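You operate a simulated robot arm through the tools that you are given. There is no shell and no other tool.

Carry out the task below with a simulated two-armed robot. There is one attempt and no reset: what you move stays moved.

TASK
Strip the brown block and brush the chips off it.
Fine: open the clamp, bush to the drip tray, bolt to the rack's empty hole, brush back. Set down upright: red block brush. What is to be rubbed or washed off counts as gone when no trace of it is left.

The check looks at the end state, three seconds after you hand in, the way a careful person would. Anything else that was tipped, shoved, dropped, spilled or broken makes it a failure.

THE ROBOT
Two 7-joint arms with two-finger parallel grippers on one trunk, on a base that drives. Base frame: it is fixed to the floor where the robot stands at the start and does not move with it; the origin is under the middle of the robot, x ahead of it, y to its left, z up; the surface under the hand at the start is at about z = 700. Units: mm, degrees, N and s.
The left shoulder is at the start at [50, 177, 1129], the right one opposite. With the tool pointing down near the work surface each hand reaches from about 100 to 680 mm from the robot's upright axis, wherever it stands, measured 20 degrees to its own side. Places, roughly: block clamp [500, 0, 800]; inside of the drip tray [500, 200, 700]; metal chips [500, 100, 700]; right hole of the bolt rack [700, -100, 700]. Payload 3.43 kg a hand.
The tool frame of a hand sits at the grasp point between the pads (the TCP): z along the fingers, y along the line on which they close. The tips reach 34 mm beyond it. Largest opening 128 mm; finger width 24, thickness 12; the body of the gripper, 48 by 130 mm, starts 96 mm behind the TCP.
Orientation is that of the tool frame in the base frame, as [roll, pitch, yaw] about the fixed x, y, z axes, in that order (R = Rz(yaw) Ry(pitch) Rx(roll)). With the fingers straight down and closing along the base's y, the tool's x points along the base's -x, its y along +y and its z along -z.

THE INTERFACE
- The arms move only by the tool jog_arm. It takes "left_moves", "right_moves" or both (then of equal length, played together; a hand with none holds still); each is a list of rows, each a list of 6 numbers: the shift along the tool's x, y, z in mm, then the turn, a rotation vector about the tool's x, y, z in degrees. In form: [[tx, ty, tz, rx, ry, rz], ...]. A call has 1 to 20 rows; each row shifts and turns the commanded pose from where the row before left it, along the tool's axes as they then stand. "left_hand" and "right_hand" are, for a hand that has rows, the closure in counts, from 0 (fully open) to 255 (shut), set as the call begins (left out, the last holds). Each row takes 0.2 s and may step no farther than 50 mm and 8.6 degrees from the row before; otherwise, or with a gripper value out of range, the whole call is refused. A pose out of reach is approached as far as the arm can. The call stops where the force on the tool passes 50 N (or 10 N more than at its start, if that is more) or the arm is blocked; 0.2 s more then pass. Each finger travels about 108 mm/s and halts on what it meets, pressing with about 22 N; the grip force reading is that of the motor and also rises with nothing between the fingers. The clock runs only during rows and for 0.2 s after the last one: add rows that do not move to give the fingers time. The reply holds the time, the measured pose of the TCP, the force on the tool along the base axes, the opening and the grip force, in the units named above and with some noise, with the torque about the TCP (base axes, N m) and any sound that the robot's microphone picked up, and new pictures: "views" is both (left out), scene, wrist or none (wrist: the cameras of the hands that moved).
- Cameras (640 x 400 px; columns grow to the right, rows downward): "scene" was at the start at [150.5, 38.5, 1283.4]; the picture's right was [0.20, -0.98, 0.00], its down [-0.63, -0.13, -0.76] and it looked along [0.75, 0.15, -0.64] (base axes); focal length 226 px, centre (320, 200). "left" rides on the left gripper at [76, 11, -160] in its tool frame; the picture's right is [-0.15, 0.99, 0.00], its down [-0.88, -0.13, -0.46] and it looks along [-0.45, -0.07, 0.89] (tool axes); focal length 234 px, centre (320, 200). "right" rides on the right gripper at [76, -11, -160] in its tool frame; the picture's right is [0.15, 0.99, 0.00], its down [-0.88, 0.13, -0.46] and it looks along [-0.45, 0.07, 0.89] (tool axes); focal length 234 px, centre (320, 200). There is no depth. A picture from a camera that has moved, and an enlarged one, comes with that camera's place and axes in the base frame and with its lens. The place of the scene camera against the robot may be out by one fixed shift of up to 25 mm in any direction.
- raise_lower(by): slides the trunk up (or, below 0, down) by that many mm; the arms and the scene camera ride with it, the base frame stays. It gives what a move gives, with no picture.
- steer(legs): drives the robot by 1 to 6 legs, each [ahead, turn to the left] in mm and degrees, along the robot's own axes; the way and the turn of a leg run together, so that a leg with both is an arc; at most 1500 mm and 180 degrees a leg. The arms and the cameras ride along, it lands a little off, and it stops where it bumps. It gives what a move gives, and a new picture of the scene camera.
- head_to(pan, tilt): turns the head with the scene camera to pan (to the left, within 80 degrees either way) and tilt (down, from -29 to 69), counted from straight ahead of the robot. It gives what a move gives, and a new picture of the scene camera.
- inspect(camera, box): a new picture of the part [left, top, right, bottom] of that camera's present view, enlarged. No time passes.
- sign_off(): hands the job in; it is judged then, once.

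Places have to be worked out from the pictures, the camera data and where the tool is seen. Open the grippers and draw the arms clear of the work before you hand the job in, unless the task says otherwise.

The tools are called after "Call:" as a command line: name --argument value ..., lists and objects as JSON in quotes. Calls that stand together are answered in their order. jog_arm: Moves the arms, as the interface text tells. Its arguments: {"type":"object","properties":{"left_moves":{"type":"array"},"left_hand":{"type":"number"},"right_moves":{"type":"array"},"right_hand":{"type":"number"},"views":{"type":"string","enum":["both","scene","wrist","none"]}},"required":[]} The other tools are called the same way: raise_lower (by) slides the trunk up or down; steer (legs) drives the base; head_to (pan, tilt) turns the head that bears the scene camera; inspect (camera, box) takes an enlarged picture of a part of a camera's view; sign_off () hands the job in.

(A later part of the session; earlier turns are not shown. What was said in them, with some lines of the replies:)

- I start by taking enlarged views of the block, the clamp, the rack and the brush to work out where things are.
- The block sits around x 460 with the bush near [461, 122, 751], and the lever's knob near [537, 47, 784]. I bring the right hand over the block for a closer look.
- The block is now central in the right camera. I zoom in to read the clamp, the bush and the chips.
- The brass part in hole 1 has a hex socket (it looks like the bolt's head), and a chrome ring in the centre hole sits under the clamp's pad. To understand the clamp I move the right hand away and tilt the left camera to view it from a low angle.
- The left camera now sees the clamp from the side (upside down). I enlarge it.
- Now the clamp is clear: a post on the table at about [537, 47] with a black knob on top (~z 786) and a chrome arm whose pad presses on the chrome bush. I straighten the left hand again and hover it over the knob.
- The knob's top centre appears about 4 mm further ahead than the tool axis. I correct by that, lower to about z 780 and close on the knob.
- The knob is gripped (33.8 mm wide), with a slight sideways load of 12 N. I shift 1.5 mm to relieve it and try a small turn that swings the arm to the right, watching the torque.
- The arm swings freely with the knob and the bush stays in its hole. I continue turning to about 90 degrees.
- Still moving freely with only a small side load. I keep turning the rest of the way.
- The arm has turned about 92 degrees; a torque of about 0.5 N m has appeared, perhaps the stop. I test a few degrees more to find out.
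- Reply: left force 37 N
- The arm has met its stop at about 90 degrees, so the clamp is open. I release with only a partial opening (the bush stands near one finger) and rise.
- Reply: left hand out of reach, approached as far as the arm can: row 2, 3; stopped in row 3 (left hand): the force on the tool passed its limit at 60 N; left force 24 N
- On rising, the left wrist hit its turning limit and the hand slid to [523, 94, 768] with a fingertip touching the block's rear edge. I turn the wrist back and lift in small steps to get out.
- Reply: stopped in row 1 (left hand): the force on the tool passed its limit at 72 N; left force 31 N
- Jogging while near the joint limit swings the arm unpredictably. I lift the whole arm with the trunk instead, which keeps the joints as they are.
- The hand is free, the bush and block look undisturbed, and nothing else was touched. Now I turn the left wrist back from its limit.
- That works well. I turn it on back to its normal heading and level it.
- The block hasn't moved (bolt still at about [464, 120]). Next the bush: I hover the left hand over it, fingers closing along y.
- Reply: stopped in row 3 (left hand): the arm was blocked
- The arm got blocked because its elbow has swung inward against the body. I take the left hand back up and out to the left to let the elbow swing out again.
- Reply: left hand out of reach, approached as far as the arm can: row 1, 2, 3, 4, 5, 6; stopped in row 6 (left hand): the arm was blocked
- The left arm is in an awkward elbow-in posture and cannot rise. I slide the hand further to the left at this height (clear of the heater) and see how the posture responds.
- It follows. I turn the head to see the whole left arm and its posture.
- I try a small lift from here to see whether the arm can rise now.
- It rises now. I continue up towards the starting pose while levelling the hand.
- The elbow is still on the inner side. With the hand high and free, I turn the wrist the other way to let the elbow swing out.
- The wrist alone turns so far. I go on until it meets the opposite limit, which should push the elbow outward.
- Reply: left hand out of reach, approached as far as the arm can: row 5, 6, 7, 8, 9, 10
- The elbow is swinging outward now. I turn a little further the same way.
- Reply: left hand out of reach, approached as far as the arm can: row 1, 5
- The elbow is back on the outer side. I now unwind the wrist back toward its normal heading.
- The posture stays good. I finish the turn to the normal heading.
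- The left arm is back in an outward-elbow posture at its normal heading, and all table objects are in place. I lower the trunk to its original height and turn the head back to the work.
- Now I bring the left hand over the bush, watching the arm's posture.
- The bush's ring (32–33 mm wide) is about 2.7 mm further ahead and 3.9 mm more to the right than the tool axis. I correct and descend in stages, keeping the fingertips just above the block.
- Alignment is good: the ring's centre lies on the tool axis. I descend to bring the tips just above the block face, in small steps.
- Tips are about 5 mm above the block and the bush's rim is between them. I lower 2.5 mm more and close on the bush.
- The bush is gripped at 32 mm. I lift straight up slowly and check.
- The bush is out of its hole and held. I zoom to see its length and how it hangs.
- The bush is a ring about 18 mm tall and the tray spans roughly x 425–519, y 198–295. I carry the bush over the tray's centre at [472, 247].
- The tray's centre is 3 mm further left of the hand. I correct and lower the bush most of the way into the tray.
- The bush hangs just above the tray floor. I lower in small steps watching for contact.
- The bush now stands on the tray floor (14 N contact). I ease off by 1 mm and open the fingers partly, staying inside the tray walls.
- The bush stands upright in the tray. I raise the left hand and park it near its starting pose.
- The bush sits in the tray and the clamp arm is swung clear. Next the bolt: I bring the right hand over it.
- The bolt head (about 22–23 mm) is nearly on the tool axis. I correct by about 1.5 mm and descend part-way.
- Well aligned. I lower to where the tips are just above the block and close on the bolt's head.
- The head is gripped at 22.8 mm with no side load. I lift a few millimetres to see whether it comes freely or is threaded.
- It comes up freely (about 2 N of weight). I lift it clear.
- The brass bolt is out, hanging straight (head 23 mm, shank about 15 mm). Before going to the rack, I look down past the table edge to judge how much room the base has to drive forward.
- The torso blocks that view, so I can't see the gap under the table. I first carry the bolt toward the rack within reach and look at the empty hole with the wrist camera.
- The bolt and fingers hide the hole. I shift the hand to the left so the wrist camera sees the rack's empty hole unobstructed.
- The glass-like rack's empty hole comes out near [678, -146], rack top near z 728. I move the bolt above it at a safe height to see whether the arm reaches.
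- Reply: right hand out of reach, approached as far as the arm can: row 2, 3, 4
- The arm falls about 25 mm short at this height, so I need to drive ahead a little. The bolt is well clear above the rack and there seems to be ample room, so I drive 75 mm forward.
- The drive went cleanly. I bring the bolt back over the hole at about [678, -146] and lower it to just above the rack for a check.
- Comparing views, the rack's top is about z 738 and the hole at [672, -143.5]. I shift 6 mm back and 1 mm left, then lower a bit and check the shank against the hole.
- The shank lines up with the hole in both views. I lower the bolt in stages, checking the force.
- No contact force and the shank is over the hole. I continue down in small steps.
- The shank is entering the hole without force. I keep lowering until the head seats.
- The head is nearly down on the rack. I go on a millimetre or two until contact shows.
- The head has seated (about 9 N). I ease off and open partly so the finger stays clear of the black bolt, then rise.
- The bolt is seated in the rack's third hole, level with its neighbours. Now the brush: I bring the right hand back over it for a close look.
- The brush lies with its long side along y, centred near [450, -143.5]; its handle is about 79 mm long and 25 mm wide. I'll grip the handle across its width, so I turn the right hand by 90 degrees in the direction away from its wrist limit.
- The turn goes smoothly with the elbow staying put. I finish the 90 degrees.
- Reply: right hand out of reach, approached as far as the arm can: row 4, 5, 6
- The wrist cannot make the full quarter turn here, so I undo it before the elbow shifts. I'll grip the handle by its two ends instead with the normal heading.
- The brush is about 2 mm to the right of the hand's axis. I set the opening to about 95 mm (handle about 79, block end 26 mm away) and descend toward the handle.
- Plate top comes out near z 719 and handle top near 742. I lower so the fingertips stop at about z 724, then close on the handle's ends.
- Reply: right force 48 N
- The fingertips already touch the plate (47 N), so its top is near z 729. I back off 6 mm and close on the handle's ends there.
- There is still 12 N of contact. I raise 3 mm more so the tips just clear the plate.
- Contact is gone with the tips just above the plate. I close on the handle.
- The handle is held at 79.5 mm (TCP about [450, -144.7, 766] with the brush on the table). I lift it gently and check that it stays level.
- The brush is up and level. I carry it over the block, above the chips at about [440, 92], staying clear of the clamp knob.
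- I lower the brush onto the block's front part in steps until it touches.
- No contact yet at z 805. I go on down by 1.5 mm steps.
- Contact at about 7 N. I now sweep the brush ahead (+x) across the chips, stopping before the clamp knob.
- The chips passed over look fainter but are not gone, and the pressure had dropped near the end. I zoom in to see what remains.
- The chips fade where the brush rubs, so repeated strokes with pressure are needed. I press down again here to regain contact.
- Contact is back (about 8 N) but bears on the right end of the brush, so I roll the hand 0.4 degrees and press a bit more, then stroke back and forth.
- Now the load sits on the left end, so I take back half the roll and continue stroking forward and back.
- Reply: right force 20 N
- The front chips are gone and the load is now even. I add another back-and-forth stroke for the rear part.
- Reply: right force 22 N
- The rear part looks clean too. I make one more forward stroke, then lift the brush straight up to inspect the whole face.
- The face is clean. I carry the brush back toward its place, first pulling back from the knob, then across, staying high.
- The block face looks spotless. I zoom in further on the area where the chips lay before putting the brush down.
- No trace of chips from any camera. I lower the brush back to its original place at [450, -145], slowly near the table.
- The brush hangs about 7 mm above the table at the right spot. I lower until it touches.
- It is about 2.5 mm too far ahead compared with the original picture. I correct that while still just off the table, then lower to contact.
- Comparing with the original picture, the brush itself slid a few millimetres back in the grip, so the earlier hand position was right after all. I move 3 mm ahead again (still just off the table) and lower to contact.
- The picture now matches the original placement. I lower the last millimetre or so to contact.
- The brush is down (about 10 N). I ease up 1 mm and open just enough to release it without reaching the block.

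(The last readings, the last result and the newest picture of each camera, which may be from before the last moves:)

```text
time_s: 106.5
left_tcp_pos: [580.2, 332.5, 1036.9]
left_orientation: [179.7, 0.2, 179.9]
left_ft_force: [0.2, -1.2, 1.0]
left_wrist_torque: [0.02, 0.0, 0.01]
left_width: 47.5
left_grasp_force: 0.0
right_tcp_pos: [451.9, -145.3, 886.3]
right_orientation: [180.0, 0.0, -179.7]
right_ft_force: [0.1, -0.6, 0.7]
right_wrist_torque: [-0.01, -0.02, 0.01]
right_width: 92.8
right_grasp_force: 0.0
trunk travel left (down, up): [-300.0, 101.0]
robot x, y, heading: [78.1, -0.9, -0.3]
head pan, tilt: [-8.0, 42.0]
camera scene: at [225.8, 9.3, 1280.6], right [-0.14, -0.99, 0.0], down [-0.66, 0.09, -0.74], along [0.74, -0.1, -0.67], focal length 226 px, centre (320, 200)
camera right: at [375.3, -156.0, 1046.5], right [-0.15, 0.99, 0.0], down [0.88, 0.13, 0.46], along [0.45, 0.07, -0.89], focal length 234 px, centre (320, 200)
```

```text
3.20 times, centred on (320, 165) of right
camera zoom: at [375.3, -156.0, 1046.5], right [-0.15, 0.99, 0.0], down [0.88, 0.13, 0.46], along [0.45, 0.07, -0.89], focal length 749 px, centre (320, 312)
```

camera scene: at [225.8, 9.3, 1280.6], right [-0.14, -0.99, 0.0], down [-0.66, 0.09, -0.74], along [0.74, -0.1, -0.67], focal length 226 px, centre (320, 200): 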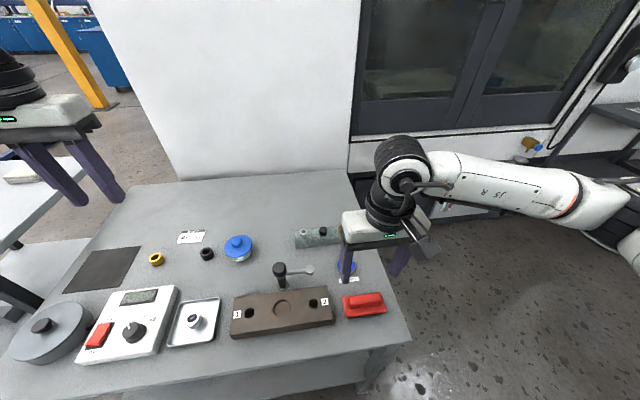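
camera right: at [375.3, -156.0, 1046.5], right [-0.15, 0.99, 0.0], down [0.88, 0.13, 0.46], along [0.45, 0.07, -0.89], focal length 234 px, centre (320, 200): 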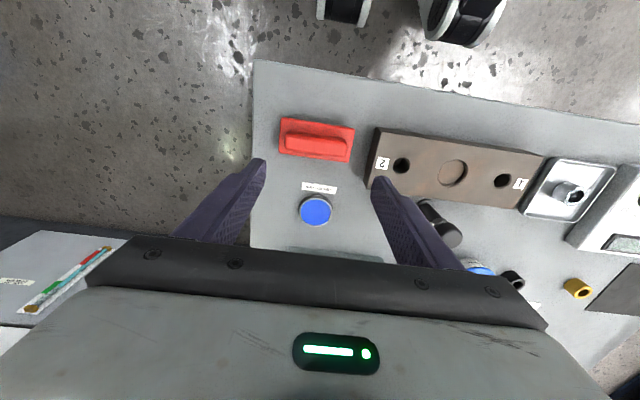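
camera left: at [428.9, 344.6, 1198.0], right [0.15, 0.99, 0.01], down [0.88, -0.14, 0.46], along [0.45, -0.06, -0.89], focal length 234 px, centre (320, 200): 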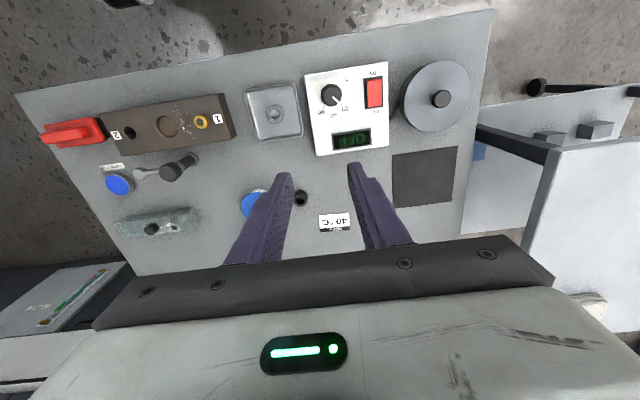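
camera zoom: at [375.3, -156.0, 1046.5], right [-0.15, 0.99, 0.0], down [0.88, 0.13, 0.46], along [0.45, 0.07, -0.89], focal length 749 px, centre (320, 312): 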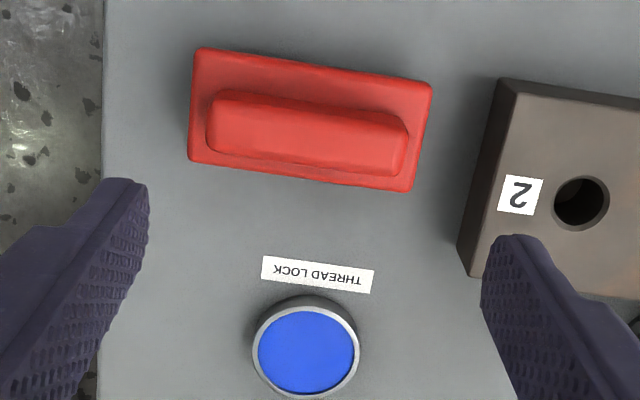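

The brush stands upright about 5 mm from where it was, which is fine. I raise the right hand away and open both grippers, then check the whole scene.

Call:
jog_arm --right_moves '[[0, 0, -40, 0, 0, 0], [0, -20, -40, 0, 0, 0], [0, -30, -35, 0, 0, 0], [0, -30, -35, 0, 0, 0], [0, -20, -20, 0, 0, 0]]' --left_moves '[[0, 0, 0, 0, 0, 0], [0, 0, 0, 0, 0, 0], [0, 0, 0, 0, 0, 0], [0, 0, 0, 0, 0, 0], [0, 0, 0, 0, 0, 0]]' --right_hand 0 --left_hand 0 --views "both"

Call:
inspect --camera "scene" --box '[0, 210, 400, 390]'

Call:
inspect --camera "scene" --box '[280, 210, 400, 330]'

Call:
inspect --camera "scene" --box '[150, 290, 240, 350]'

```text
time_s: 107.7
left_tcp_pos: [579.9, 333.2, 1038.9]
left_orientation: [179.8, 0.0, 179.9]
left_ft_force: [-0.4, 0.3, 0.3]
left_wrist_torque: [0.02, 0.0, -0.02]
left_width: 127.9
left_grasp_force: 0.0
right_tcp_pos: [451.9, -247.5, 1054.4]
right_orientation: [179.9, 0.0, -179.9]
right_ft_force: [0.0, -0.4, 0.9]
right_wrist_torque: [-0.01, 0.03, -0.02]
right_width: 128.1
right_grasp_force: 0.0
trunk travel left (down, up): [-300.0, 101.0]
robot x, y, heading: [76.3, -0.8, -0.2]
head pan, tilt: [-8.0, 42.0]
camera scene: at [225.8, 9.0, 1280.6], right [-0.14, -0.99, 0.0], down [-0.66, 0.09, -0.74], along [0.74, -0.1, -0.67], focal length 226 px, centre (320, 200)
camera right: at [374.9, -257.0, 1215.2], right [-0.15, 0.99, 0.0], down [0.88, 0.13, 0.46], along [0.45, 0.07, -0.89], focal length 234 px, centre (320, 200)
camera left: at [504.1, 344.5, 1197.9], right [0.15, 0.99, 0.01], down [0.88, -0.13, 0.46], along [0.45, -0.06, -0.89], focal length 234 px, centre (320, 200)
```

scene: 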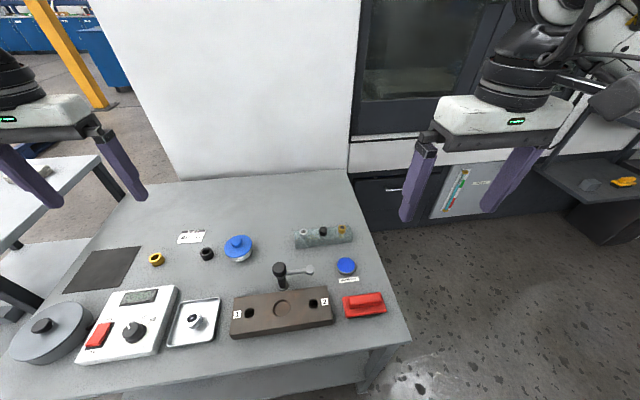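
right: 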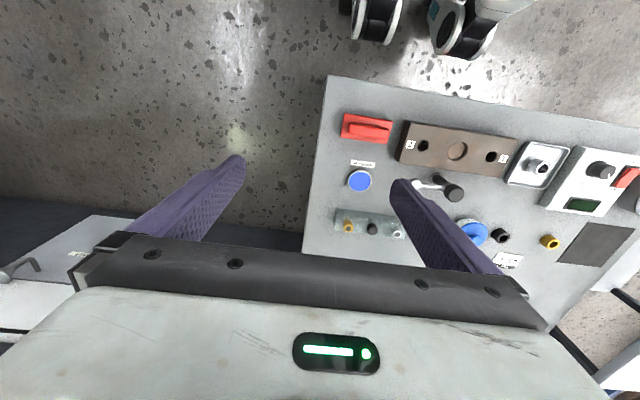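
left: 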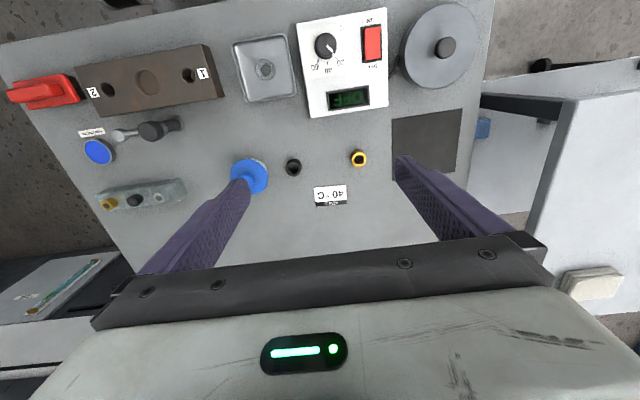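

```text
1.60 times, centred on (200, 300) of scene
camera zoom: at [225.8, 9.0, 1280.6], right [-0.14, -0.99, 0.0], down [-0.66, 0.09, -0.74], along [0.74, -0.1, -0.67], focal length 362 px, centre (512, 40)
```

zoom: 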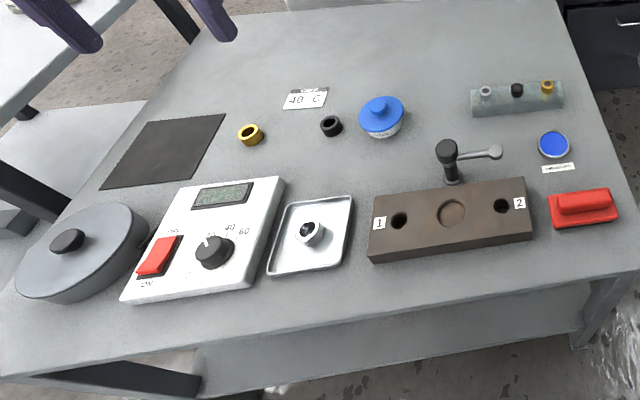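

```text
3.33 times, centred on (340, 270) of scene
camera zoom: at [225.8, 9.0, 1280.6], right [-0.14, -0.99, 0.0], down [-0.66, 0.09, -0.74], along [0.74, -0.1, -0.67], focal length 755 px, centre (253, -33)
```

zoom: 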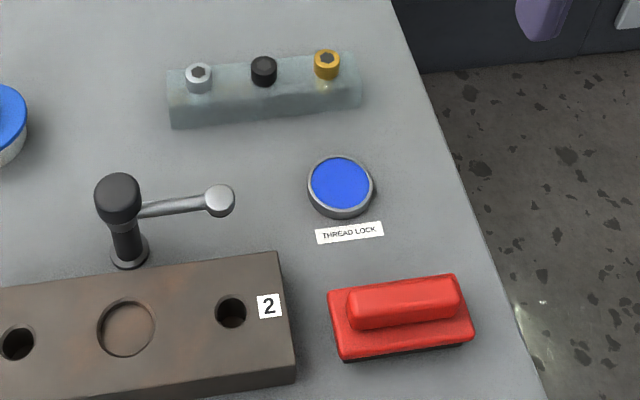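

```text
6.67 times, centred on (195, 320) of scene
camera zoom: at [225.8, 9.0, 1280.6], right [-0.14, -0.99, 0.0], down [-0.66, 0.09, -0.74], along [0.74, -0.1, -0.67], focal length 1510 px, centre (1153, -600)
```

zoom: 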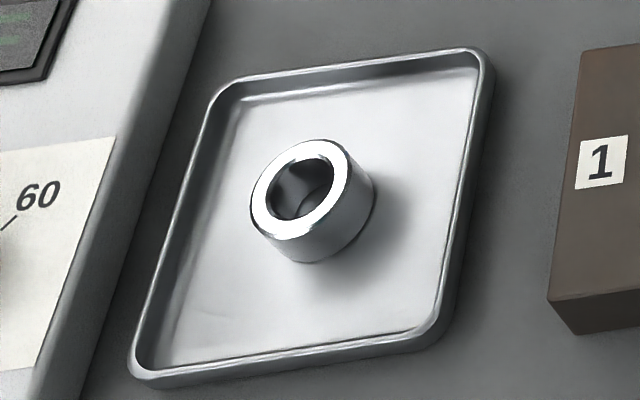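

Everything checks out: the clamp is open at its stop, the bush stands in the drip tray, and the brass bolt is seated in the rack's third hole. The block face is clean, the brush is upright at its place, and both grippers are open and clear. I hand the job in.

Call:
sign_off

```text
The job is handed in.
```

The brown block is stripped and brushed clean, and I have handed the job in.

- **Clamp:** opened by turning the knob until the arm met its stop, about 90 degrees from where it was.
- **Bush:** the steel ring from the centre recess is standing upright in the drip tray.
- **Bolt:** the brass bolt from hole 1 is seated in the rack's right-hand hole, level with the other two.
- **Chips:** no trace shows on the block's top face in close-up from any of the three cameras.
- **Brush:** back upright at its place, about 7 mm to the right of where it started, because it shifted slightly when the fingers let go.

**Unplanned contact:** after I released the clamp, the left wrist hit its turning limit. A fingertip pressed on the block's rear edge with about 60–70 N before I lifted it clear with the trunk. I checked afterwards and the block had not moved.

I also drove the robot 75 mm forward to reach the rack, and it is still there. Both grippers are open and the arms are clear of the work.
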